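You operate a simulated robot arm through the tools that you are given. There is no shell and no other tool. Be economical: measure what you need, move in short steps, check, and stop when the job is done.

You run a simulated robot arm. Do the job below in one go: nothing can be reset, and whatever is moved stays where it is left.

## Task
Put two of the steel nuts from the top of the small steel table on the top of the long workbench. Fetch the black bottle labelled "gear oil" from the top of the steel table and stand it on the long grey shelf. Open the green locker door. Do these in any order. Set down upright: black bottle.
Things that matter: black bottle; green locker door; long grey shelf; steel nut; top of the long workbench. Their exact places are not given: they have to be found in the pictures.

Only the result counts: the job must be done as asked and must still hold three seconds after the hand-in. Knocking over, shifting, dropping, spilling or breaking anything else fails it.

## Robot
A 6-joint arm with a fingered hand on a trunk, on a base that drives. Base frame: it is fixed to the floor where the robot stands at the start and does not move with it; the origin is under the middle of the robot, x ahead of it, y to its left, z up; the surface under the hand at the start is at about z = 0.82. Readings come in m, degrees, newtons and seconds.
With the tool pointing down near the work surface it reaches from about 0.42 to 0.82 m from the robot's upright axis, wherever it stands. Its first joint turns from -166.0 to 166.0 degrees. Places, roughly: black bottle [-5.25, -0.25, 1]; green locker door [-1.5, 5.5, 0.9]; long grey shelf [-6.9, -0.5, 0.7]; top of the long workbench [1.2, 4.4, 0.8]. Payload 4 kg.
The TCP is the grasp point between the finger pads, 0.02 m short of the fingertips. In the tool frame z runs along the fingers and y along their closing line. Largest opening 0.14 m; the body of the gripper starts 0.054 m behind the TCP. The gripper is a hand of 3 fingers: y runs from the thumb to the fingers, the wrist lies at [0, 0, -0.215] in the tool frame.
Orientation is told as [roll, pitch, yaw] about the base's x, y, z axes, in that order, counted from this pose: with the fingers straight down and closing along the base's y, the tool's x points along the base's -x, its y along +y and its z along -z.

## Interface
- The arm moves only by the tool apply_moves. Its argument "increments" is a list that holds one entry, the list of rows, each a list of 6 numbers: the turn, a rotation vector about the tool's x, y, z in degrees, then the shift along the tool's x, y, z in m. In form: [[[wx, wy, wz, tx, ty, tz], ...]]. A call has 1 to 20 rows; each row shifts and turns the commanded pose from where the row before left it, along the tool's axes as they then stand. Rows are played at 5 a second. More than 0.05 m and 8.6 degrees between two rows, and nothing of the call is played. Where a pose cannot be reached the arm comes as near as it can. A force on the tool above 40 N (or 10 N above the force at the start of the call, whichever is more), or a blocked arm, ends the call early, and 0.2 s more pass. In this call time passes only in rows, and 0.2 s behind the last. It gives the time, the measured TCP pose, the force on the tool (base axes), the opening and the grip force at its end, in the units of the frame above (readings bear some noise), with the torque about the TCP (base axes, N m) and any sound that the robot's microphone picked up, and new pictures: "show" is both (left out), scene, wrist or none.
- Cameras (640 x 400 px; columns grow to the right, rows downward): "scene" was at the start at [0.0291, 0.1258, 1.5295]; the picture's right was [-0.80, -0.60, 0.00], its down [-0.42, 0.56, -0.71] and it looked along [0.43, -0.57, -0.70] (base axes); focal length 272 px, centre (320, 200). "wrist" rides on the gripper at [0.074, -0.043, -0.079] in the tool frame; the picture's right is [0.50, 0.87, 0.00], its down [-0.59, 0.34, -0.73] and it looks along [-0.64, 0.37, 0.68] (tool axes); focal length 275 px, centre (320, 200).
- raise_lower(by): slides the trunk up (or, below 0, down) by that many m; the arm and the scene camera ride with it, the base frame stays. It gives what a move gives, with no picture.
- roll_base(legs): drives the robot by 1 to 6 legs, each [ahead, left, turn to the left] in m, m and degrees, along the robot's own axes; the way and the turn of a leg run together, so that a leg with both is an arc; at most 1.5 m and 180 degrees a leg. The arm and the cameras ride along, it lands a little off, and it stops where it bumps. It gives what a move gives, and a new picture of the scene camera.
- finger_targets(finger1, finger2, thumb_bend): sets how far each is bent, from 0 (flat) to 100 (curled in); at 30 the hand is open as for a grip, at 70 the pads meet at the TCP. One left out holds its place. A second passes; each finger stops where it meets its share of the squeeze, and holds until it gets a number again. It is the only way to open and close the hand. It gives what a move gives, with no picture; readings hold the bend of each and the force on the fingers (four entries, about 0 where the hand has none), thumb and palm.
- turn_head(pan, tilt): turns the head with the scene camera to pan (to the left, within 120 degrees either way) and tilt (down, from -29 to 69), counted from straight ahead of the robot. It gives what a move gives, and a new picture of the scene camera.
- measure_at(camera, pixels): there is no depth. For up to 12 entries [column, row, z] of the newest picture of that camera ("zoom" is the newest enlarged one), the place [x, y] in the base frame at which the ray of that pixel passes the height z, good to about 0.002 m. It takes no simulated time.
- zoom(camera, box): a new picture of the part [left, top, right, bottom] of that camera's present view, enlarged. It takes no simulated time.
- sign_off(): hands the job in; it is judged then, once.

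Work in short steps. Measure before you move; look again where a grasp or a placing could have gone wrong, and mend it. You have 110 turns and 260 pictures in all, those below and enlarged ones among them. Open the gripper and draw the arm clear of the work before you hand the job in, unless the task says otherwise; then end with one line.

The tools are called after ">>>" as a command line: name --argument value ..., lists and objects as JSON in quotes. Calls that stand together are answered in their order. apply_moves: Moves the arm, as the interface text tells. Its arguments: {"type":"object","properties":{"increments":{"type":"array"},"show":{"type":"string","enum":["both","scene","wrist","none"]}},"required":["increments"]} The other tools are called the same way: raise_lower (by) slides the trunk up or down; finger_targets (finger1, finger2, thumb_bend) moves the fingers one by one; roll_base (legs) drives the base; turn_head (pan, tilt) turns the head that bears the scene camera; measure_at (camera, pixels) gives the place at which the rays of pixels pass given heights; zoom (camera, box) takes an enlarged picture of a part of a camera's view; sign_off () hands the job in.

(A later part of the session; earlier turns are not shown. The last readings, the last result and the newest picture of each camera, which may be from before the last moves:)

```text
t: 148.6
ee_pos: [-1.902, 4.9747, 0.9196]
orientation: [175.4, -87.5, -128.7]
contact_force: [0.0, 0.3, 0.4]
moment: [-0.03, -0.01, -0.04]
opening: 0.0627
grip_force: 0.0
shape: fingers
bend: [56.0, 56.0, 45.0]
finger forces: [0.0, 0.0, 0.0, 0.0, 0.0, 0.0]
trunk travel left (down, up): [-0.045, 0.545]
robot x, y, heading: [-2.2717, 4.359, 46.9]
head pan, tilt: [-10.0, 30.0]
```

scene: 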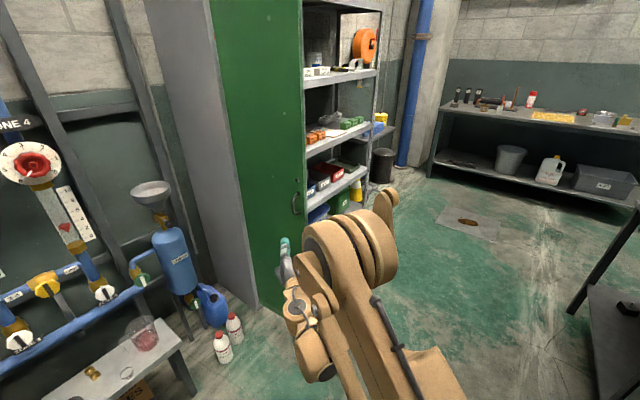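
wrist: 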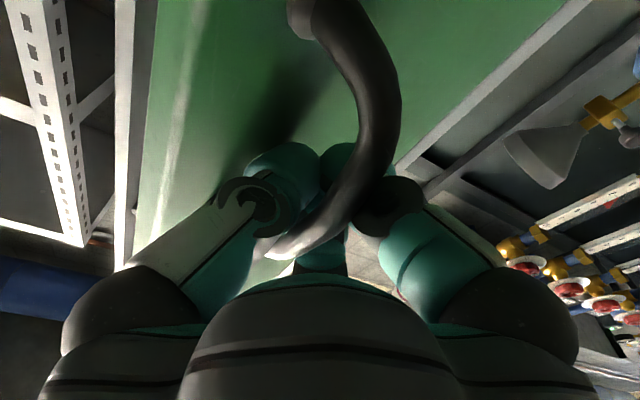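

The door stays open. Next I raise the trunk, return the hand to pointing down, and look around behind.

>>> raise_lower --by 0.15

>>> apply_moves --increments '[[[0, 8.2, 0, 0, 0, 0], [0, 8.2, 0, 0, 0, 0], [0, 8.2, 0, 0, 0, 0], [0, 8.2, 0, 0, 0, 0], [0, 8.2, 0, 0, 0, 0], [0, 8.2, 0, 0, 0, 0], [0, 8.2, 0, 0, 0, 0], [0, 8.2, 0, 0, 0, 0], [0, 8.2, 0, 0, 0, 0], [0, 8.2, 0, 0, 0, 0], [0, 8.2, 0, 0, 0, 0]]]' --show "none"

>>> turn_head --pan -115 --tilt 25

>>> turn_head --pan 115 --tilt 25

```text
t: 150.3
ee_pos: [-1.9016, 4.9746, 1.071]
orientation: [175.6, -87.6, -128.8]
contact_force: [0.5, -0.6, 0.0]
moment: [0.01, 0.0, 0.01]
opening: 0.0628
grip_force: 0.0
shape: fingers
bend: [56.0, 56.0, 45.0]
finger forces: [0.0, 0.1, 0.0, 0.0, 0.1, 0.0]
trunk travel left (down, up): [-0.195, 0.395]
robot x, y, heading: [-2.2784, 4.3585, 47.0]
head pan, tilt: [-10.0, 30.0]
```

```text
t: 152.7
ee_pos: [-1.8998, 4.9745, 1.0709]
orientation: [0.2, -2.0, 46.6]
contact_force: [0.2, 0.8, -0.4]
moment: [-0.02, 0.02, 0.02]
opening: 0.0627
grip_force: 0.0
shape: fingers
bend: [56.0, 56.0, 45.0]
finger forces: [0.0, 0.0, 0.1, 0.0, 0.0, 0.0]
trunk travel left (down, up): [-0.195, 0.395]
robot x, y, heading: [-2.2738, 4.3583, 46.9]
head pan, tilt: [-10.0, 30.0]
```

```text
t: 154.5
ee_pos: [-1.9017, 4.9742, 1.0708]
orientation: [0.1, -2.1, 46.6]
contact_force: [0.3, -0.4, 0.9]
moment: [-0.01, 0.02, 0.02]
opening: 0.0628
grip_force: 0.0
shape: fingers
bend: [56.0, 56.0, 45.0]
finger forces: [0.0, 0.0, 0.1, 0.1, 0.1, 0.0]
trunk travel left (down, up): [-0.195, 0.395]
robot x, y, heading: [-2.2768, 4.3606, 46.9]
head pan, tilt: [-115.0, 25.0]
```

scene: 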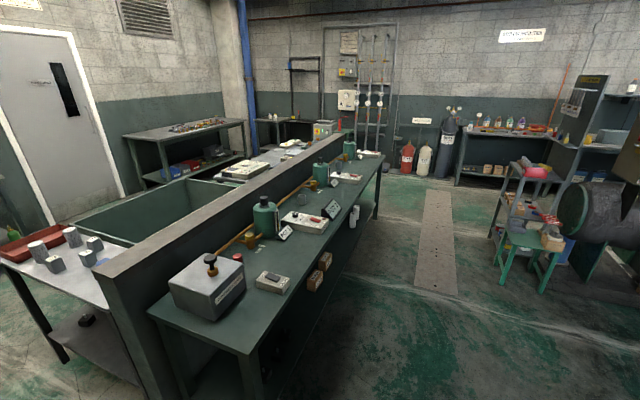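

```text
t: 157.8
ee_pos: [-1.9026, 4.9743, 1.0711]
orientation: [0.2, -2.2, 46.7]
contact_force: [-0.1, -0.2, -0.2]
moment: [0.03, -0.03, -0.02]
opening: 0.063
grip_force: 0.0
shape: fingers
bend: [56.0, 56.0, 45.0]
finger forces: [0.0, 0.0, 0.0, 0.1, 0.0, 0.1]
trunk travel left (down, up): [-0.195, 0.395]
robot x, y, heading: [-2.2709, 4.3559, 47.0]
head pan, tilt: [115.0, 25.0]
```

scene: 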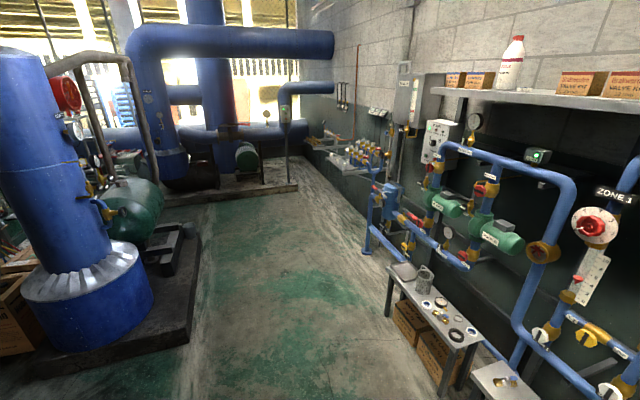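

I retract the arm and look right again to measure the aisle.

>>> apply_moves --increments '[[[0, 2, 0, 0.045, -0.01, 0], [0, 0, 0, 0.045, -0.01, 0], [0, 0, 0, 0.045, -0.01, 0], [0, 0, 0, 0.045, -0.01, 0], [0, 0, 0, 0.045, -0.01, 0], [0, 0, 0, 0.045, -0.01, 0]]]' --show "none"

>>> turn_head --pan -119 --tilt 25

>>> measure_at --camera "scene" --pixels '[[446, 295, 0], [415, 290, 0], [445, 190, 0], [425, 187, 0], [230, 355, 0.8], [365, 155, 0.8], [580, 250, 0], [525, 300, 0], [497, 240, 0], [480, 190, 0], [365, 220, 0]]'

```text
t: 159.2
ee_pos: [-2.0449, 4.7386, 1.0684]
orientation: [0.2, -0.2, 46.6]
contact_force: [0.2, -0.2, -0.1]
moment: [0.03, -0.01, -0.04]
opening: 0.063
grip_force: 0.0
shape: fingers
bend: [56.0, 56.0, 45.0]
finger forces: [0.1, 0.1, 0.0, 0.1, 0.1, 0.1]
trunk travel left (down, up): [-0.195, 0.395]
robot x, y, heading: [-2.2793, 4.3589, 47.0]
head pan, tilt: [115.0, 25.0]
```

```text
t: 162.5
ee_pos: [-2.0445, 4.7395, 1.0679]
orientation: [0.1, -0.3, 46.7]
contact_force: [0.0, 0.6, -0.3]
moment: [-0.02, -0.01, 0.02]
opening: 0.0626
grip_force: 0.1
shape: fingers
bend: [56.0, 56.0, 45.0]
finger forces: [0.1, 0.0, 0.0, 0.1, 0.0, 0.1]
trunk travel left (down, up): [-0.195, 0.395]
robot x, y, heading: [-2.2751, 4.3593, 46.8]
head pan, tilt: [-119.0, 25.0]
```

scene: 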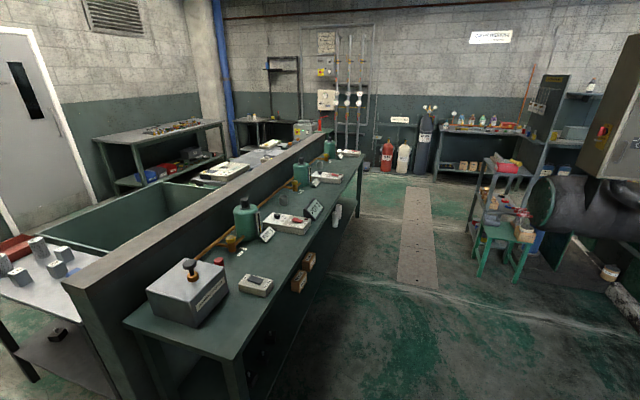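

```text
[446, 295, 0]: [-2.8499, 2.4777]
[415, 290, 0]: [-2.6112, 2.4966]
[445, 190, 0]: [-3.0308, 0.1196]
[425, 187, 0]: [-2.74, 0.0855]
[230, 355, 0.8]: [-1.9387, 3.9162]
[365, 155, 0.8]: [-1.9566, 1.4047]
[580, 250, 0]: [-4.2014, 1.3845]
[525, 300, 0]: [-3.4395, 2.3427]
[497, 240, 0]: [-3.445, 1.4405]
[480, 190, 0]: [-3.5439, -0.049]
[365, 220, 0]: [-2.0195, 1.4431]
```

Aisle centre x≈-2.65 between the bench (x=-1.95) and the stool (x≈-3.4). I step away, turn to face -y and drive down it.

>>> roll_base --legs '[[-0.27, 0.29, 0], [0, 0, -137]]'

>>> turn_head --pan 0 --tilt 20

>>> turn_head --pan 40 --tilt 20

```text
t: 170.6
ee_pos: [-2.5742, 3.9243, 1.068]
orientation: [0.2, -0.2, -89.7]
contact_force: [-0.1, 0.0, 0.9]
moment: [0.04, 0.02, -0.03]
opening: 0.0628
grip_force: 0.0
shape: fingers
bend: [56.0, 56.0, 45.0]
finger forces: [0.0, 0.0, 0.0, 0.0, 0.0, 0.0]
trunk travel left (down, up): [-0.195, 0.395]
robot x, y, heading: [-2.6682, 4.3629, -89.2]
head pan, tilt: [-119.0, 25.0]
```

scene: 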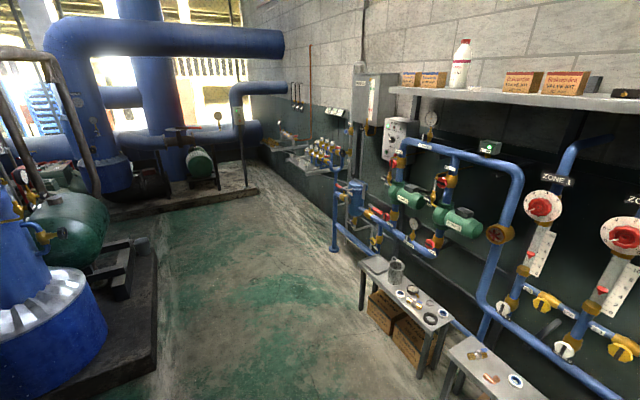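

```text
t: 172.6
ee_pos: [-2.5745, 3.9237, 1.068]
orientation: [0.2, -0.2, -89.6]
contact_force: [-0.4, 0.2, 0.3]
moment: [0.03, 0.01, 0.0]
opening: 0.0626
grip_force: 0.1
shape: fingers
bend: [56.0, 56.0, 45.0]
finger forces: [0.0, 0.1, 0.0, 0.1, 0.0, 0.0]
trunk travel left (down, up): [-0.195, 0.395]
robot x, y, heading: [-2.6699, 4.3608, -89.2]
head pan, tilt: [0.0, 20.0]
```

scene: 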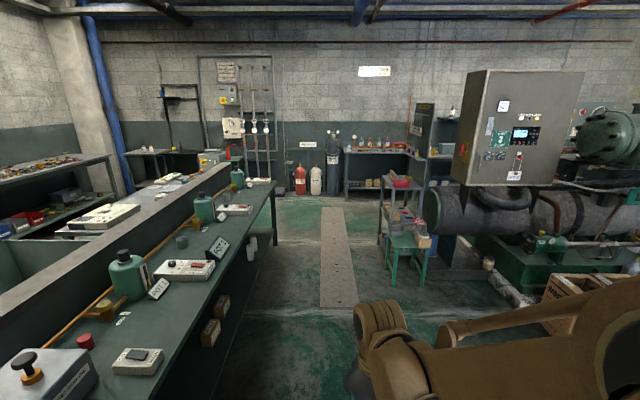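

```text
t: 173.7
ee_pos: [-2.5742, 3.9238, 1.0686]
orientation: [0.1, -0.2, -89.7]
contact_force: [-0.2, -0.1, -0.2]
moment: [0.02, 0.0, 0.02]
opening: 0.0628
grip_force: 0.1
shape: fingers
bend: [56.0, 56.0, 45.0]
finger forces: [0.1, 0.1, 0.0, 0.1, 0.0, 0.1]
trunk travel left (down, up): [-0.195, 0.395]
robot x, y, heading: [-2.6664, 4.3607, -89.5]
head pan, tilt: [40.0, 20.0]
```

scene: 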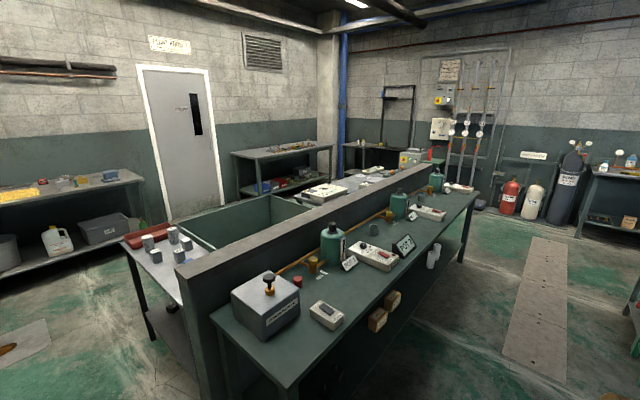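

Clear path along the drain plate. I drive 3.3 m ahead to y≈1.05.

>>> roll_base --legs '[[1.4, 0, -0.3], [1.4, 0, 0], [0.5, 0, 0]]'

>>> turn_head --pan -60 --tilt 25

>>> turn_head --pan -20 --tilt 25

```text
t: 189.9
ee_pos: [-2.5263, 0.6022, 1.0687]
orientation: [0.2, -0.2, -89.4]
contact_force: [-0.9, -0.9, -0.5]
moment: [0.02, -0.01, 0.0]
opening: 0.0629
grip_force: 0.1
shape: fingers
bend: [56.0, 56.0, 45.0]
finger forces: [0.0, 0.1, 0.0, 0.1, 0.0, 0.0]
trunk travel left (down, up): [-0.195, 0.395]
robot x, y, heading: [-2.6285, 1.0371, -88.9]
head pan, tilt: [40.0, 20.0]
```

scene: 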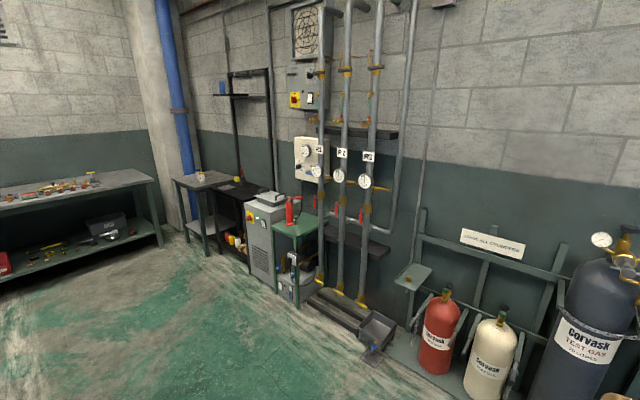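

```text
t: 191.7
ee_pos: [-2.5267, 0.6019, 1.068]
orientation: [0.2, -0.2, -89.3]
contact_force: [-0.1, -0.1, 0.0]
moment: [-0.02, 0.06, -0.01]
opening: 0.0629
grip_force: 0.0
shape: fingers
bend: [56.0, 56.0, 45.0]
finger forces: [0.1, 0.0, 0.0, 0.0, 0.1, 0.1]
trunk travel left (down, up): [-0.195, 0.395]
robot x, y, heading: [-2.6259, 1.0348, -88.9]
head pan, tilt: [-60.0, 25.0]
```

scene: 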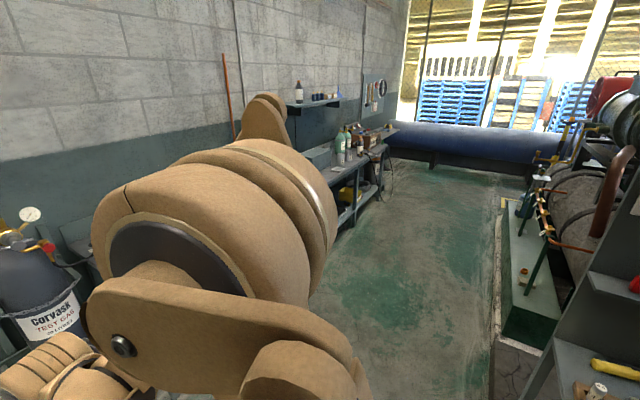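

```text
t: 192.7
ee_pos: [-2.5259, 0.6018, 1.0674]
orientation: [0.2, -0.1, -89.2]
contact_force: [0.5, 0.0, -0.4]
moment: [0.01, 0.0, 0.02]
opening: 0.0627
grip_force: 0.0
shape: fingers
bend: [56.0, 56.0, 45.0]
finger forces: [0.0, 0.1, 0.0, 0.1, 0.0, 0.1]
trunk travel left (down, up): [-0.195, 0.395]
robot x, y, heading: [-2.6258, 1.0333, -88.8]
head pan, tilt: [-20.0, 25.0]
```

scene: 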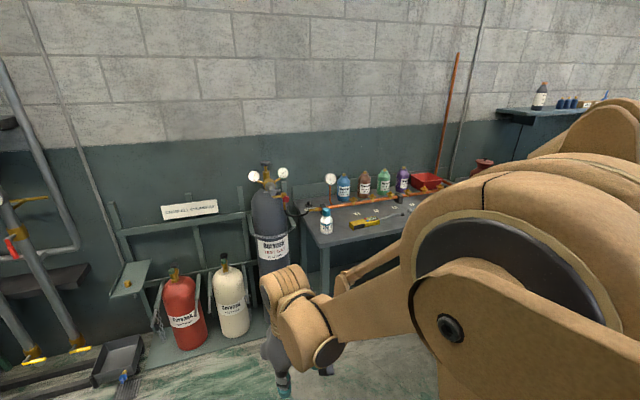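

The aisle goes on to the west (-x). I turn the base right 90° to face along it.

>>> roll_base --legs '[[0, 0, -91]]'

>>> turn_head --pan 0 --tilt 25

>>> turn_head --pan 35 --tilt 25

```text
t: 196.9
ee_pos: [-3.0602, 0.9364, 1.068]
orientation: [0.3, -0.1, -179.3]
contact_force: [-0.6, -0.3, -0.1]
moment: [-0.02, 0.02, 0.01]
opening: 0.0632
grip_force: 0.0
shape: fingers
bend: [56.0, 56.0, 45.0]
finger forces: [0.0, 0.0, 0.0, 0.0, 0.0, 0.0]
trunk travel left (down, up): [-0.195, 0.395]
robot x, y, heading: [-2.6288, 1.0372, -178.6]
head pan, tilt: [-20.0, 25.0]
```

scene: 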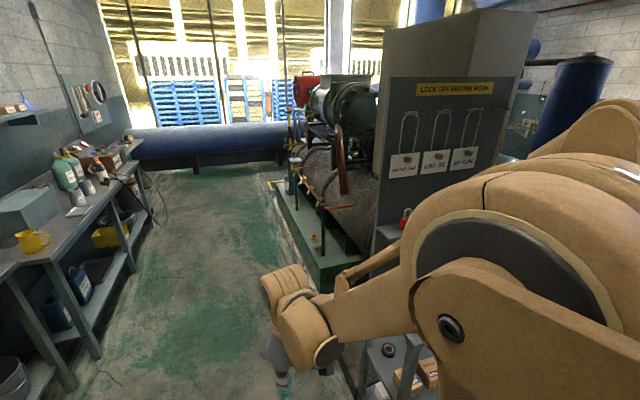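

```text
t: 197.8
ee_pos: [-3.0606, 0.9368, 1.068]
orientation: [0.2, -0.2, -179.2]
contact_force: [0.6, 0.7, -0.3]
moment: [0.01, 0.03, -0.01]
opening: 0.063
grip_force: 0.0
shape: fingers
bend: [56.0, 56.0, 45.0]
finger forces: [0.1, 0.1, 0.1, 0.1, 0.0, 0.0]
trunk travel left (down, up): [-0.195, 0.395]
robot x, y, heading: [-2.6256, 1.0349, -179.0]
head pan, tilt: [0.0, 25.0]
```

scene: 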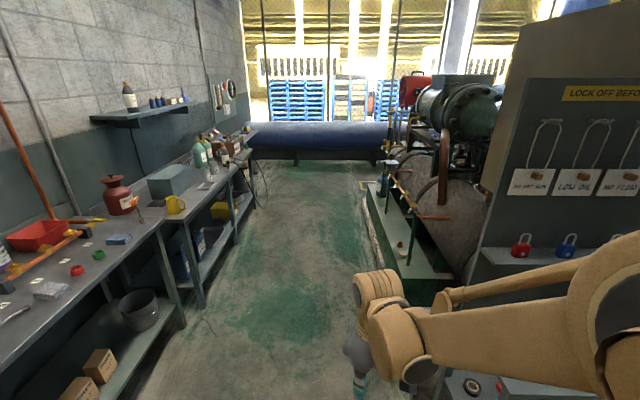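

```text
t: 198.8
ee_pos: [-3.0612, 0.9383, 1.0676]
orientation: [0.2, -0.2, -179.2]
contact_force: [-0.2, 0.5, 0.6]
moment: [-0.01, 0.0, 0.0]
opening: 0.0626
grip_force: 0.2
shape: fingers
bend: [56.0, 56.0, 45.0]
finger forces: [0.1, 0.0, 0.0, 0.0, 0.1, 0.1]
trunk travel left (down, up): [-0.195, 0.395]
robot x, y, heading: [-2.6255, 1.0377, -178.6]
head pan, tilt: [35.0, 25.0]
```

scene: 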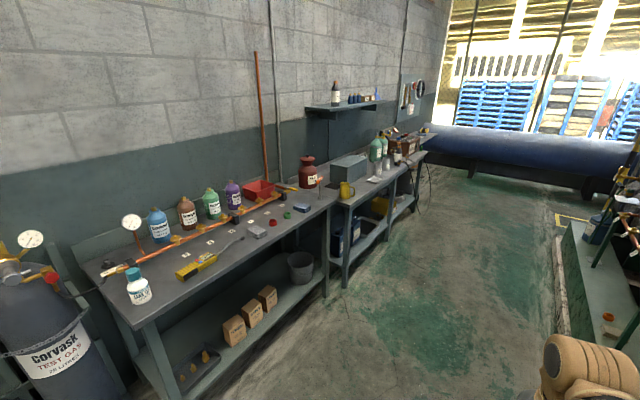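

I enlarge the second table (290–430, 120–200) and measure the aisle edges.

>>> zoom --camera "scene" --box '[290, 60, 450, 200]'

>>> measure_at --camera "scene" --pixels '[[345, 290, 0], [325, 298, 0], [182, 395, 0], [415, 212, 0], [555, 205, 0], [565, 300, 0], [335, 207, 0.82], [425, 155, 0.82], [145, 325, 0.82]]'

```text
2.86 times, centred on (370, 130) of scene
```

zoom: 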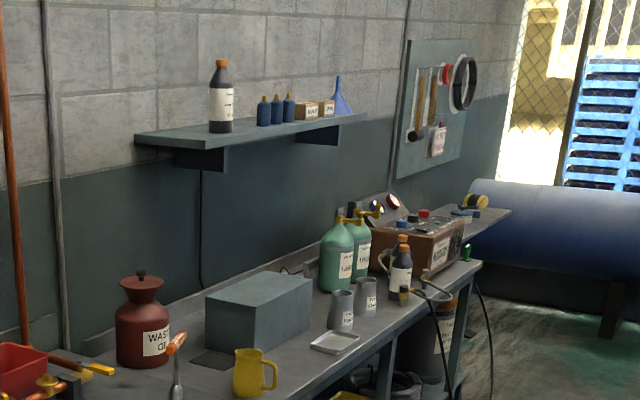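

```text
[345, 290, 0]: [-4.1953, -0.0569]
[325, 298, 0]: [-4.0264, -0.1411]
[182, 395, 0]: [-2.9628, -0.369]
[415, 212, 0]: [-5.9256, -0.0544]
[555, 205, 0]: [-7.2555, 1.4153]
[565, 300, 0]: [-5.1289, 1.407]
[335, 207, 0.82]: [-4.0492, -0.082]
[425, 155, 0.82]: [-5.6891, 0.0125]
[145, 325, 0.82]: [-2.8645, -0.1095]
```

Dark bottles with orange caps stand near the table's far end. I drive west along the aisle to x≈-4.7, y≈0.65.

>>> roll_base --legs '[[0.25, 0.38, 0.0], [1.3, 0, 0], [0.5, 0, 0]]'

>>> zoom --camera "scene" --box '[200, 60, 520, 260]'

```text
t: 210.2
ee_pos: [-5.1114, 0.5351, 1.0679]
orientation: [0.2, -0.2, -179.3]
contact_force: [-0.4, -0.4, 1.0]
moment: [-0.01, -0.01, -0.04]
opening: 0.063
grip_force: 0.1
shape: fingers
bend: [56.0, 56.0, 45.0]
finger forces: [0.0, 0.0, 0.1, 0.0, 0.0, 0.0]
trunk travel left (down, up): [-0.195, 0.395]
robot x, y, heading: [-4.6753, 0.6365, -179.0]
head pan, tilt: [35.0, 25.0]
```

scene: 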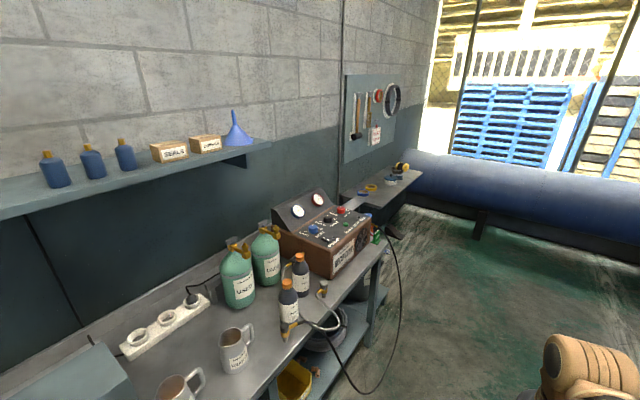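

```text
2.00 times, centred on (360, 160) of scene
```

zoom: 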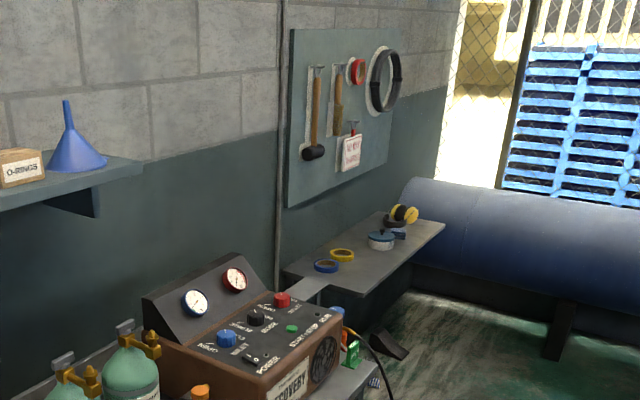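

Two dark bottles stand at (290,305) and (300,275); I enlarge to read the labels.

>>> zoom --camera "scene" --box '[260, 240, 340, 350]'

>>> turn_head --pan 45 --tilt 45

```text
3.64 times, centred on (300, 295) of scene
```

zoom: 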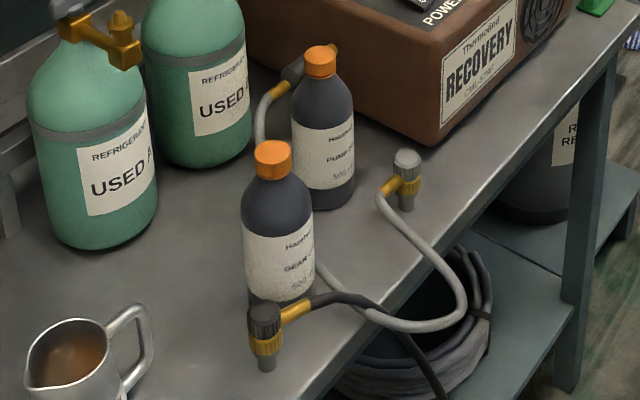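

```text
t: 211.0
ee_pos: [-5.1104, 0.5344, 1.0683]
orientation: [0.2, -0.2, -179.4]
contact_force: [0.4, -0.3, 0.9]
moment: [0.03, 0.0, -0.02]
opening: 0.063
grip_force: 0.2
shape: fingers
bend: [56.0, 56.0, 45.0]
finger forces: [0.1, 0.1, 0.0, 0.0, 0.0, 0.1]
trunk travel left (down, up): [-0.195, 0.395]
robot x, y, heading: [-4.6776, 0.6324, -178.9]
head pan, tilt: [45.0, 45.0]
```

scene: 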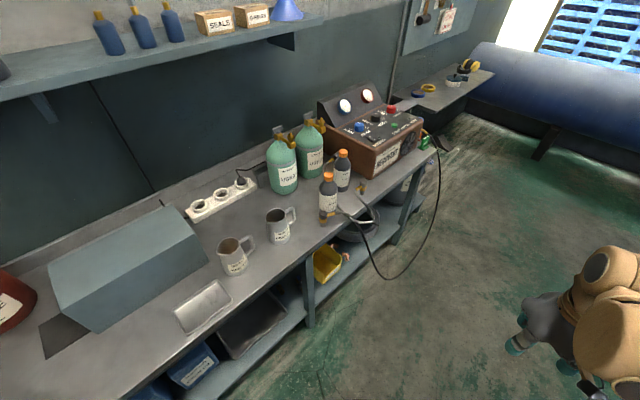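

The front bottle reads "GEAR" – that is the target; the other is pump oil. I enlarge and measure it.

>>> zoom --camera "scene" --box '[290, 140, 390, 240]'

>>> measure_at --camera "scene" --pixels '[[328, 217, 0.82], [328, 217, 0.85], [328, 217, 0.9], [328, 176, 1.0], [328, 176, 1.05], [342, 190, 0.85], [342, 153, 1.05], [310, 330, 0.0], [305, 260, 0.82], [300, 255, 0.85], [400, 240, 0]]'

```text
4.00 times, centred on (340, 190) of scene
```

zoom: 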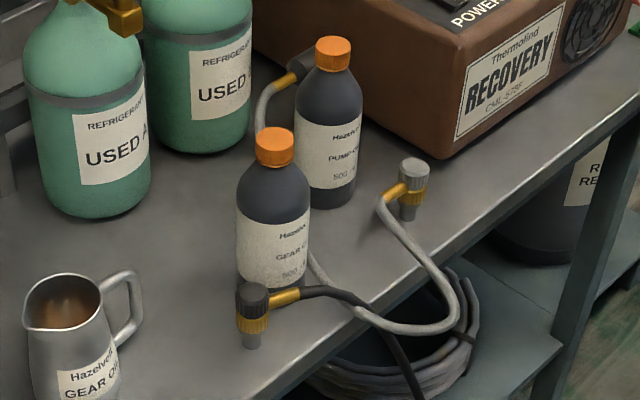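

```text
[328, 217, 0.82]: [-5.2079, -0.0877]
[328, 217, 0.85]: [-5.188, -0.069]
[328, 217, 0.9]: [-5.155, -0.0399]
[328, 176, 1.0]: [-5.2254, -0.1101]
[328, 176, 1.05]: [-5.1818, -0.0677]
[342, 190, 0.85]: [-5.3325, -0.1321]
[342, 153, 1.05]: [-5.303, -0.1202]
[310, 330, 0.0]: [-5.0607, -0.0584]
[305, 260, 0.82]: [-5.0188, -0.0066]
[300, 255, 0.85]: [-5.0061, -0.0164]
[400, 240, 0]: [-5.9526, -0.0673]
```

I check where the dangling hose reaches (bottom at (380,278)) and the wall shelf's edge.

>>> measure_at --camera "scene" --pixels '[[380, 278, 0.3], [380, 278, 0.5], [440, 200, 0.5], [420, 250, 0.4], [430, 240, 0.0], [320, 25, 1.3], [320, 25, 1.4], [463, 84, 0.72], [494, 72, 0.72], [403, 110, 0.72]]'

>>> roll_base --legs '[[0.32, 0.05, 0]]'

>>> turn_head --pan 70 --tilt 45

```text
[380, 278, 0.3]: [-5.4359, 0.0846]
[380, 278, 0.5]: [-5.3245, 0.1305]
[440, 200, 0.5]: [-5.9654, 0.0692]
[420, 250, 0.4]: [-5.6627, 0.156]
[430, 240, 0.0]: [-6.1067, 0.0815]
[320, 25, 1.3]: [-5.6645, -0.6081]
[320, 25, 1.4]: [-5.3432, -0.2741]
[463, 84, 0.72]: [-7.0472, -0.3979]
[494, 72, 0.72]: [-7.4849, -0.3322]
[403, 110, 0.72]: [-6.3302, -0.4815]
```

```text
t: 213.2
ee_pos: [-5.4295, 0.4787, 1.0678]
orientation: [0.2, -0.2, -179.2]
contact_force: [0.2, 0.3, 0.4]
moment: [0.0, 0.0, -0.02]
opening: 0.0629
grip_force: 0.0
shape: fingers
bend: [56.0, 56.0, 45.0]
finger forces: [0.0, 0.1, 0.0, 0.1, 0.0, 0.0]
trunk travel left (down, up): [-0.195, 0.395]
robot x, y, heading: [-4.9958, 0.5784, -179.0]
head pan, tilt: [45.0, 45.0]
```

scene: 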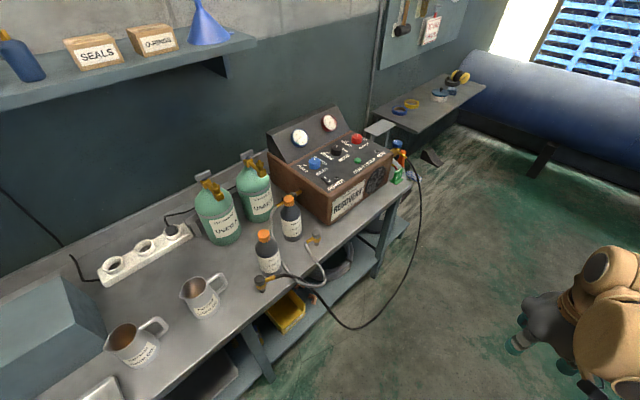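

```text
t: 214.1
ee_pos: [-5.4288, 0.4789, 1.0682]
orientation: [0.2, -0.2, -179.2]
contact_force: [0.1, 0.7, 0.1]
moment: [0.01, 0.03, 0.03]
opening: 0.0629
grip_force: 0.1
shape: fingers
bend: [56.0, 56.0, 45.0]
finger forces: [0.1, 0.0, 0.0, 0.0, 0.0, 0.0]
trunk travel left (down, up): [-0.195, 0.395]
robot x, y, heading: [-4.9927, 0.578, -178.7]
head pan, tilt: [70.0, 45.0]
```

scene: 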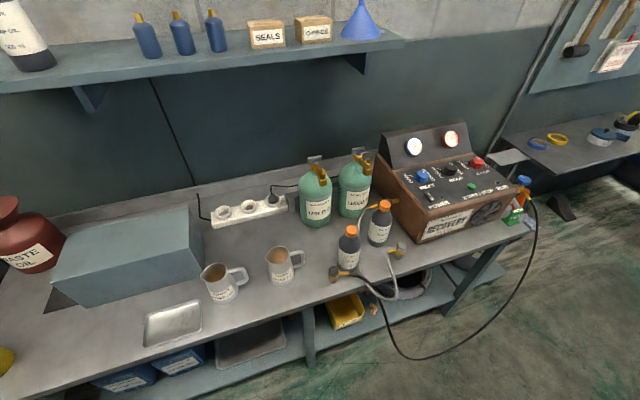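

I triangulate the cap (350,230) and base (347,270) from this second view.

>>> zoom --camera "scene" --box '[310, 200, 420, 300]'

>>> measure_at --camera "scene" --pixels '[[350, 230, 0.95], [350, 230, 1.0], [350, 230, 1.05], [347, 270, 0.82], [347, 270, 0.85], [347, 270, 0.88], [384, 204, 1.0], [384, 204, 1.05], [333, 283, 0.82], [404, 40, 1.4], [404, 40, 1.45]]'

```text
4.00 times, centred on (365, 250) of scene
```

zoom: 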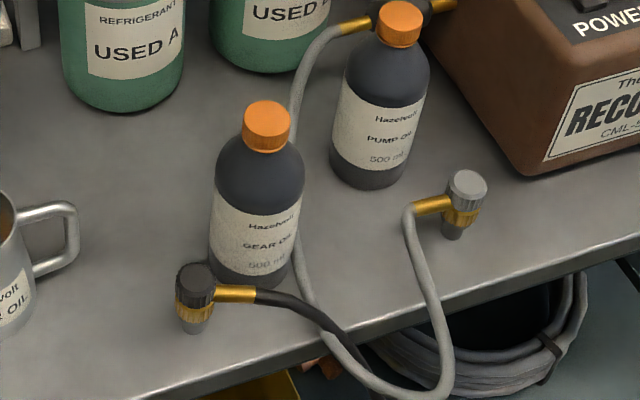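

```text
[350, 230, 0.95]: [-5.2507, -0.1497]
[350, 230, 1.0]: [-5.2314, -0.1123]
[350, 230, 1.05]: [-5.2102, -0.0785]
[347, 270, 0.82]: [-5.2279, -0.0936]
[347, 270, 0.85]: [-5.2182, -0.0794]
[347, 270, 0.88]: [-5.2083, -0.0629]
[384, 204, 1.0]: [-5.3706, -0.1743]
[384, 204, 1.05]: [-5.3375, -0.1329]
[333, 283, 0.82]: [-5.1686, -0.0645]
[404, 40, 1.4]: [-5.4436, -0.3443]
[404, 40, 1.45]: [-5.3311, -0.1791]
```

Consistent triangulation: cap centre (-5.242, -0.124, 0.983), cap ~4 cm wide. I open the hand a bit, raise slightly and swing over to the bottle, stopping above the cap.

>>> finger_targets --finger1 44 --finger2 44 --thumb_bend 44

>>> apply_moves --increments '[[[0, 0, 0, 0, 0, -0.04], [0, 0, 0, 0.01276, 0.04325, 0], [0, 0, 0, 0.01276, 0.04325, 0], [0, 0, 0, 0.01276, 0.04325, 0], [0, 0, 0, 0.01276, 0.04325, 0], [0, 0, 0, 0.01276, 0.04325, 0], [0, 0, 0, 0.01276, 0.04325, 0], [0, 0, 0, 0.01276, 0.04325, 0], [0, 0, 0, 0.01276, 0.04325, 0], [0, 0, 0, 0.01276, 0.04325, 0], [0, 0, 0, 0.01276, 0.04325, 0], [0, 0, 0, 0.01276, 0.04325, 0]]]'

```text
t: 215.1
ee_pos: [-5.4287, 0.4779, 1.0681]
orientation: [0.2, -0.2, -179.2]
contact_force: [-0.2, -0.4, -0.4]
moment: [-0.02, -0.01, 0.04]
opening: 0.0821
grip_force: 0.0
shape: fingers
bend: [44.0, 44.0, 44.0]
finger forces: [0.0, 0.0, 0.0, 0.0, 0.0, 0.1]
trunk travel left (down, up): [-0.195, 0.395]
robot x, y, heading: [-4.9931, 0.5775, -178.6]
head pan, tilt: [70.0, 45.0]
```

```text
t: 217.7
ee_pos: [-5.2823, 0.0044, 1.1057]
orientation: [0.1, -0.2, -179.4]
contact_force: [-0.3, -0.7, 0.9]
moment: [0.01, 0.01, 0.03]
opening: 0.0824
grip_force: 0.0
shape: fingers
bend: [44.0, 44.0, 44.0]
finger forces: [0.0, 0.0, 0.0, 0.0, 0.0, 0.0]
trunk travel left (down, up): [-0.195, 0.395]
robot x, y, heading: [-4.9928, 0.5766, -178.5]
head pan, tilt: [70.0, 45.0]
```

scene: 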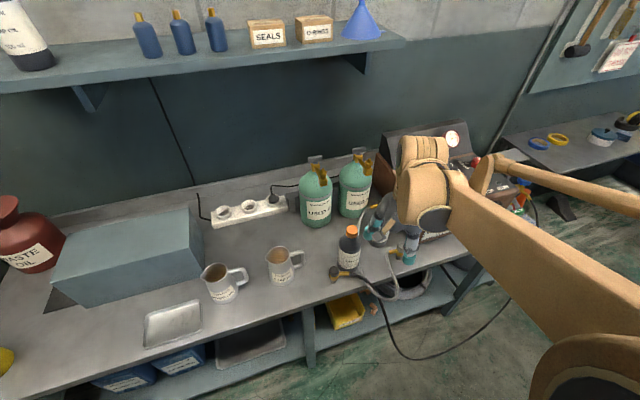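
wrist: 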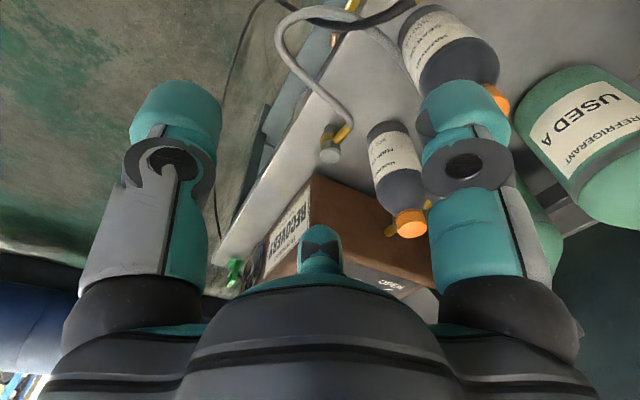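

The wrist view shows the gear cap at (497,98) and pump cap at (410,222). I measure both at cap height.

>>> measure_at --camera "wrist" --pixels '[[497, 98, 0.985], [497, 98, 0.97], [410, 222, 0.985], [560, 210, 1.0]]'

>>> measure_at --camera "scene" --pixels '[[351.5, 231, 0.985], [316, 165, 1.1], [316, 165, 1.05], [357, 153, 1.1]]'

```text
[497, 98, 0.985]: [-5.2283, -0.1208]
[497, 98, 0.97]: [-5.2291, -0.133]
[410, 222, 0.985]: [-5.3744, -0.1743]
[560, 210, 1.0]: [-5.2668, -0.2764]
```

```text
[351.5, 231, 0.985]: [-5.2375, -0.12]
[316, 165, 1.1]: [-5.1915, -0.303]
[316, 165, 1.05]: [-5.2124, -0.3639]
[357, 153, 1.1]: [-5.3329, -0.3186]
```

Cap ≈ (-5.237, -0.122). I move above it and look down.

>>> apply_moves --increments '[[[0, 0, 0, 0.0145, 0.042, 0], [0, 0, 0, 0.0145, 0.042, 0], [0, 0, 0, 0.0145, 0.042, 0]]]'

```text
t: 218.5
ee_pos: [-5.2356, -0.119, 1.1067]
orientation: [0.1, -0.2, -179.2]
contact_force: [0.1, 0.0, 0.0]
moment: [0.03, -0.03, -0.01]
opening: 0.0825
grip_force: 0.0
shape: fingers
bend: [44.0, 44.0, 44.0]
finger forces: [0.0, 0.0, 0.0, 0.0, 0.0, 0.0]
trunk travel left (down, up): [-0.195, 0.395]
robot x, y, heading: [-4.9923, 0.5762, -179.0]
head pan, tilt: [70.0, 45.0]
```

scene: 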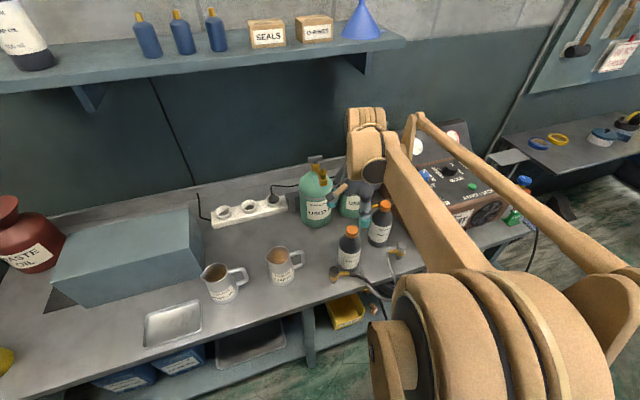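
wrist: 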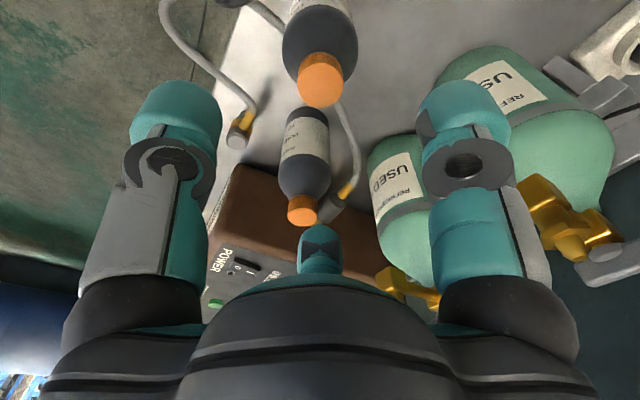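

I check how near the brass valve of cylinder A (scene (318,170), wrist (570,210)) is to the hand.

>>> measure_at --camera "wrist" --pixels '[[565, 205, 1.0], [565, 205, 1.03], [565, 205, 0.95], [545, 190, 1.0], [400, 285, 1.0], [400, 285, 0.95], [319, 85, 0.99], [302, 212, 0.99]]'

>>> measure_at --camera "scene" --pixels '[[318, 170, 1.0], [318, 170, 1.05], [325, 178, 1.0], [316, 225, 0.78]]'

>>> zoom --camera "scene" --box '[280, 100, 420, 290]'

```text
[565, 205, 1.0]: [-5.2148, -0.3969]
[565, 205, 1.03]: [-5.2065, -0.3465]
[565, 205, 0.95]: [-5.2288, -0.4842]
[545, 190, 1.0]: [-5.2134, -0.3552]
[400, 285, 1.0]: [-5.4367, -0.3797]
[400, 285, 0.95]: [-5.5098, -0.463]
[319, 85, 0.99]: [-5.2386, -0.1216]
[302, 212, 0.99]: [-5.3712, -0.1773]
```

```text
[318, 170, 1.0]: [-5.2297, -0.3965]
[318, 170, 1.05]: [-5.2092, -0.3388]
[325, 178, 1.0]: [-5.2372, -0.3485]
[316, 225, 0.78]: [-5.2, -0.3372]
```

```text
2.11 times, centred on (350, 195) of scene
```

zoom: 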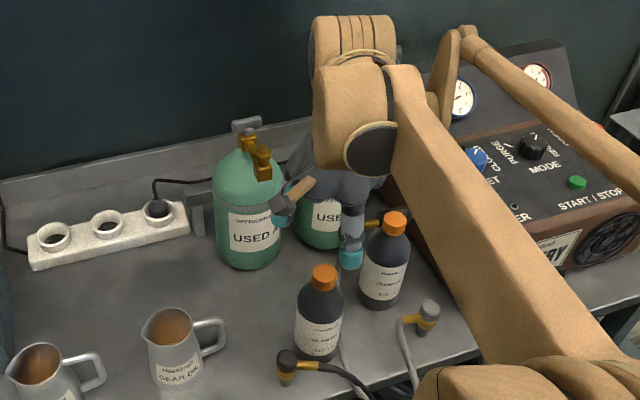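

Valve is 0.2 m off; clear. I centre by 3 mm and lower to z≈1.02 for a check.

>>> apply_moves --increments '[[[0, 0, 0, -0.003, 0.0026, 0.03], [0, 0, 0, 0, 0, 0.03], [0, 0, 0, 0, 0, 0.025]]]'

```text
t: 219.3
ee_pos: [-5.2405, -0.1221, 1.0236]
orientation: [0.2, -0.2, -179.1]
contact_force: [0.6, 0.2, -0.3]
moment: [-0.02, 0.0, 0.02]
opening: 0.0828
grip_force: 0.0
shape: fingers
bend: [44.0, 44.0, 44.0]
finger forces: [0.0, 0.0, 0.1, 0.1, 0.1, 0.0]
trunk travel left (down, up): [-0.195, 0.395]
robot x, y, heading: [-4.9936, 0.5783, -178.6]
head pan, tilt: [70.0, 45.0]
```

scene: 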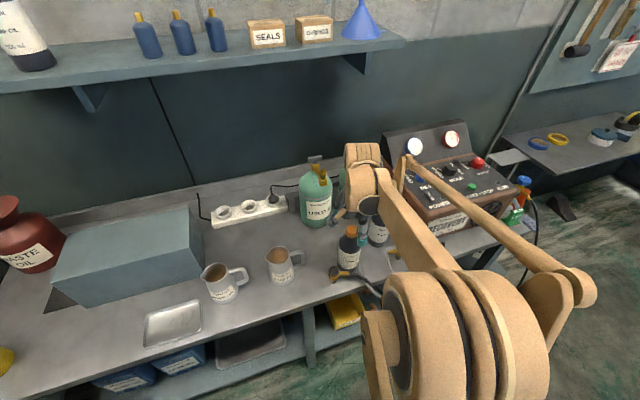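
wrist: 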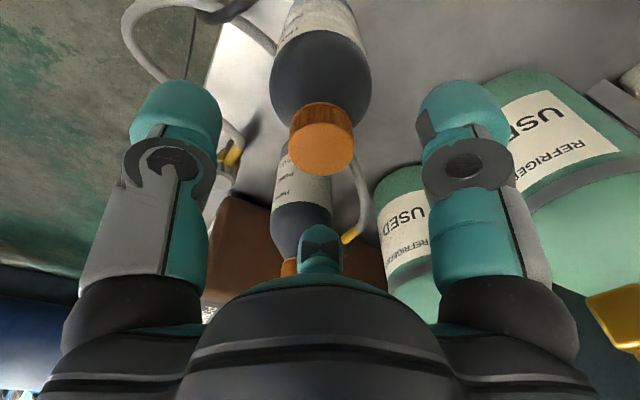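

Cap is centred between the digits. I lower to z≈0.982 and close gently.

>>> apply_moves --increments '[[[0, 0, 0, 0, 0, 0.015], [0, 0, 0, 0, 0, 0.015], [0, 0, 0, 0, 0, 0.012]]]' --show "wrist"

>>> finger_targets --finger1 70 --finger2 70 --thumb_bend 70

>>> zoom --camera "wrist" --box '[100, 0, 540, 275]'

```text
t: 220.1
ee_pos: [-5.2383, -0.1235, 0.9811]
orientation: [0.3, -0.2, -179.1]
contact_force: [0.1, -0.3, -0.1]
moment: [0.03, 0.0, -0.04]
opening: 0.0824
grip_force: 0.0
shape: fingers
bend: [44.0, 44.0, 44.0]
finger forces: [0.1, 0.0, 0.0, 0.1, 0.0, 0.0]
trunk travel left (down, up): [-0.195, 0.395]
robot x, y, heading: [-4.9938, 0.5808, -179.0]
head pan, tilt: [70.0, 45.0]
```

wrist: 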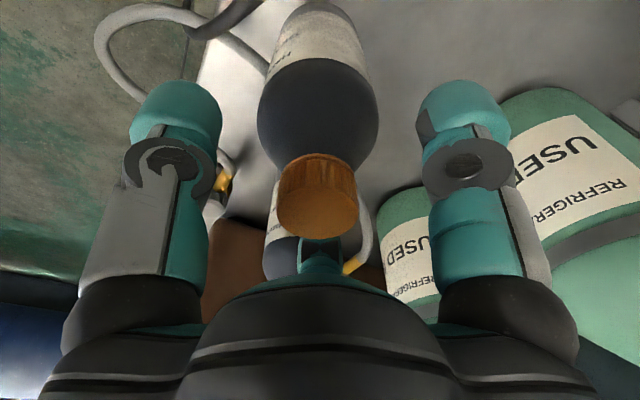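

```text
t: 221.1
ee_pos: [-5.2394, -0.1234, 0.9819]
orientation: [0.2, -0.2, -179.1]
contact_force: [-0.9, 0.3, -1.4]
moment: [0.03, 0.02, -0.01]
opening: 0.0242
grip_force: 15.0
shape: fingers
bend: [63.0, 62.0, 64.0]
finger forces: [8.4, 8.6, 0.0, 0.0, 13.2, 0.0]
trunk travel left (down, up): [-0.195, 0.395]
robot x, y, heading: [-4.994, 0.577, -178.7]
head pan, tilt: [70.0, 45.0]
```

```text
1.45 times, centred on (320, 138) of wrist
```

zoom: 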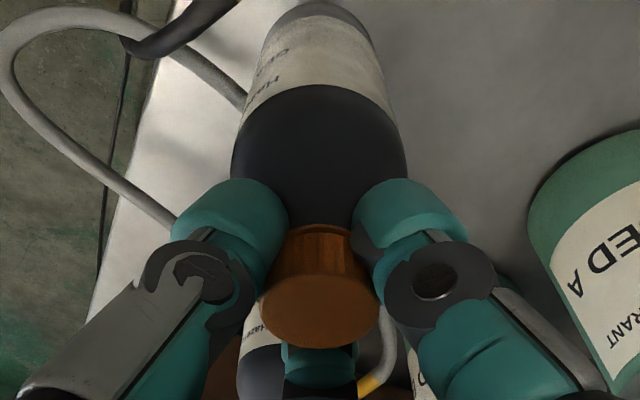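

All three digits hold the cap. I lift 3 cm and check.

>>> apply_moves --increments '[[[0, 0, 0, 0, 0, -0.015], [0, 0, 0, 0, 0, -0.02]]]'

```text
t: 221.7
ee_pos: [-5.2396, -0.1245, 1.0164]
orientation: [0.2, -0.2, -179.2]
contact_force: [0.0, 0.0, -4.2]
moment: [0.01, 0.0, 0.0]
opening: 0.024
grip_force: 15.0
shape: fingers
bend: [63.0, 62.0, 64.0]
finger forces: [8.3, 8.2, 0.0, 0.0, 12.7, 0.0]
trunk travel left (down, up): [-0.195, 0.395]
robot x, y, heading: [-4.9935, 0.5759, -178.9]
head pan, tilt: [70.0, 45.0]
```

scene: 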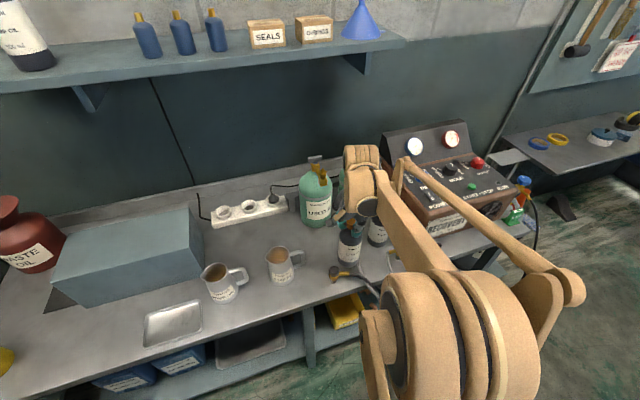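
wrist: 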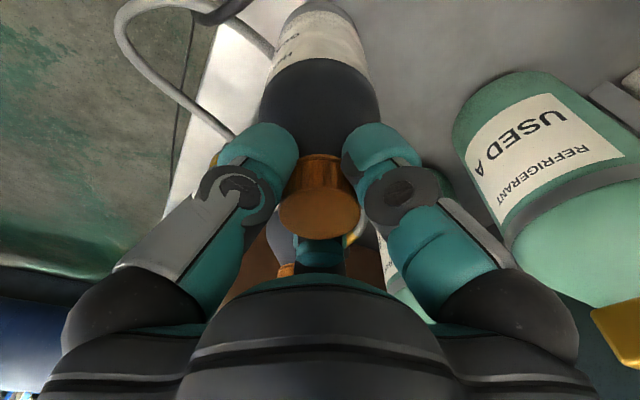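

The bottle hangs upright (4.2 N). I lift 0.1 m more and draw it out over the aisle.

>>> apply_moves --increments '[[[0, 0, 0, 0, 0, -0.03], [0, 0, 0, 0, 0, -0.04], [0, 0, 0, 0, 0, -0.04], [0, 0, 0, 0, -0.03, 0], [0, 0, 0, 0, -0.04, 0], [0, 0, 0, 0, -0.04, 0], [0, 0, 0, 0, -0.04, 0], [0, 0, 0, 0, -0.04, 0], [0, 0, 0, -0.02, -0.04, 0], [0, 0, 0, -0.02, -0.04, 0], [0, 0, 0, -0.02, -0.04, 0], [0, 0, 0, -0.02, -0.04, 0], [0, 0, 0, -0.02, -0.04, 0], [0, 0, 0, -0.02, -0.04, 0], [0, 0, 0, -0.02, -0.04, 0], [0, 0, 0, -0.02, -0.04, 0], [0, 0, 0, -0.02, -0.03, 0]]]'

>>> turn_head --pan 25 --tilt 30

```text
t: 225.3
ee_pos: [-5.4254, 0.4156, 1.1279]
orientation: [0.3, -0.3, -179.2]
contact_force: [0.9, 0.1, -4.4]
moment: [-0.03, -0.04, 0.05]
opening: 0.023
grip_force: 15.2
shape: fingers
bend: [63.0, 62.0, 64.0]
finger forces: [8.8, 9.0, 0.1, 0.0, 12.7, 0.0]
trunk travel left (down, up): [-0.195, 0.395]
robot x, y, heading: [-4.9934, 0.5804, -178.7]
head pan, tilt: [70.0, 45.0]
```

scene: 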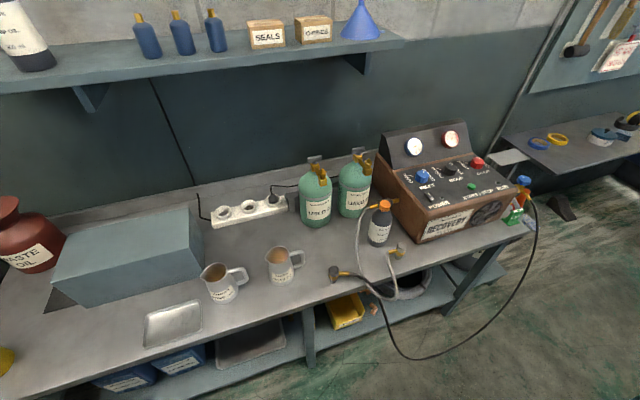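
wrist: 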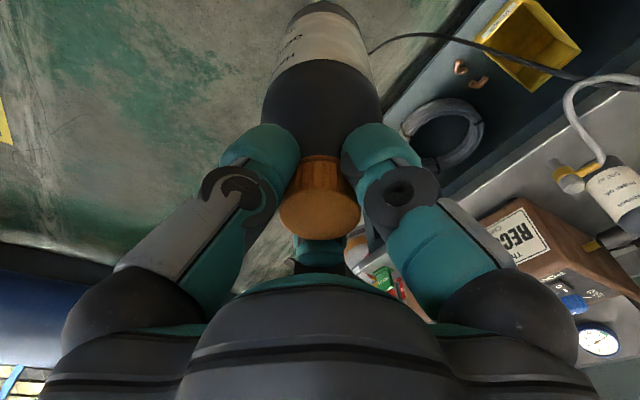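

```text
t: 226.4
ee_pos: [-5.4261, 0.4138, 1.1266]
orientation: [0.3, -0.2, -179.2]
contact_force: [-0.1, 0.5, -5.5]
moment: [-0.01, -0.02, -0.01]
opening: 0.0231
grip_force: 15.5
shape: fingers
bend: [63.0, 62.0, 64.0]
finger forces: [8.8, 9.0, 0.0, 0.0, 13.2, 0.0]
trunk travel left (down, up): [-0.195, 0.395]
robot x, y, heading: [-4.9931, 0.5813, -178.7]
head pan, tilt: [25.0, 30.0]
```

scene: 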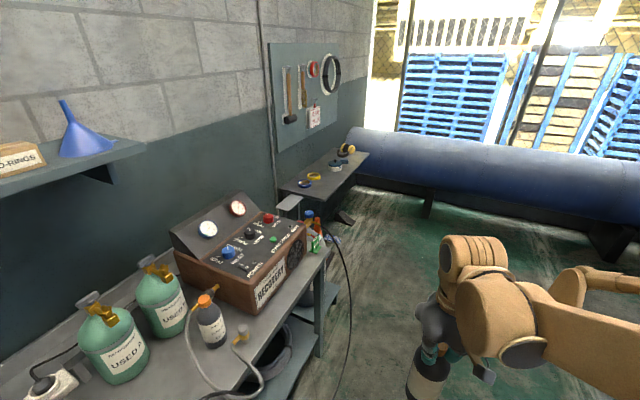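

I measure the grey shelf's corners and the floor hose before driving.

>>> measure_at --camera "scene" --pixels '[[282, 190, 0.72], [334, 199, 0.72], [369, 155, 0.72], [340, 152, 0.72], [338, 390, 0.0], [350, 320, 0.3], [428, 215, 0], [600, 250, 0], [314, 175, 0.72], [335, 165, 0.72]]'

>>> roll_base --legs '[[0.1, -0.22, 0], [1.2, 0, -1.0]]'

>>> turn_head --pan 60 --tilt 40

```text
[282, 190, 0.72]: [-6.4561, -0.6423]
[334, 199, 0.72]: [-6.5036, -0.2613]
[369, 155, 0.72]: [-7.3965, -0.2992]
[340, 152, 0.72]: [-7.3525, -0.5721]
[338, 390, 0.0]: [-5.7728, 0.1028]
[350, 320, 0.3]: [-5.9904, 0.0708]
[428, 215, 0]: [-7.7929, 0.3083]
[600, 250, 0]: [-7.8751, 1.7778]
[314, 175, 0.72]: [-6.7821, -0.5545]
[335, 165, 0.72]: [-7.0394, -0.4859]
```

```text
t: 233.8
ee_pos: [-6.7232, 0.6235, 1.1278]
orientation: [0.1, -0.2, -179.7]
contact_force: [-0.6, -0.8, -4.9]
moment: [0.02, 0.01, 0.02]
opening: 0.0226
grip_force: 15.2
shape: fingers
bend: [63.0, 62.0, 64.0]
finger forces: [8.6, 8.9, 0.0, 0.1, 13.2, 0.0]
trunk travel left (down, up): [-0.195, 0.395]
robot x, y, heading: [-6.2877, 0.7873, -179.4]
head pan, tilt: [25.0, 30.0]
```

scene: 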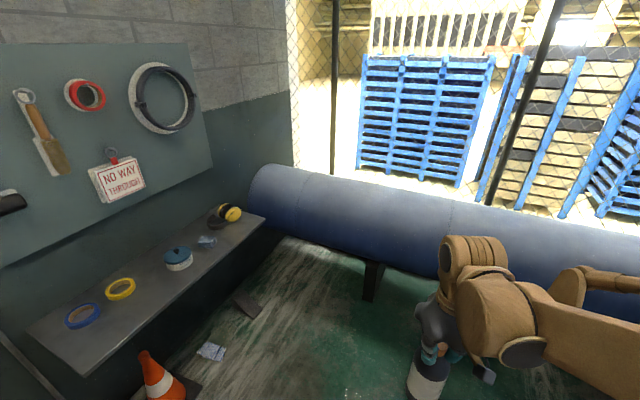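

```text
t: 234.8
ee_pos: [-6.7213, 0.6242, 1.1273]
orientation: [0.2, -0.2, -179.7]
contact_force: [0.8, -0.2, -4.1]
moment: [0.01, -0.02, -0.06]
opening: 0.0227
grip_force: 15.4
shape: fingers
bend: [63.0, 62.0, 64.0]
finger forces: [8.8, 9.0, 0.0, 0.0, 13.1, 0.1]
trunk travel left (down, up): [-0.195, 0.395]
robot x, y, heading: [-6.2846, 0.78, -179.7]
head pan, tilt: [60.0, 40.0]
```

scene: 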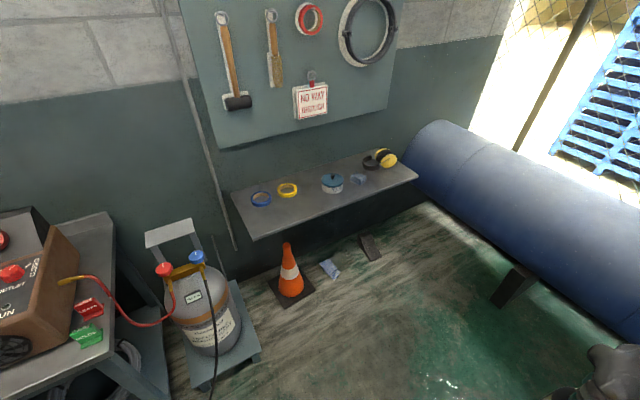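

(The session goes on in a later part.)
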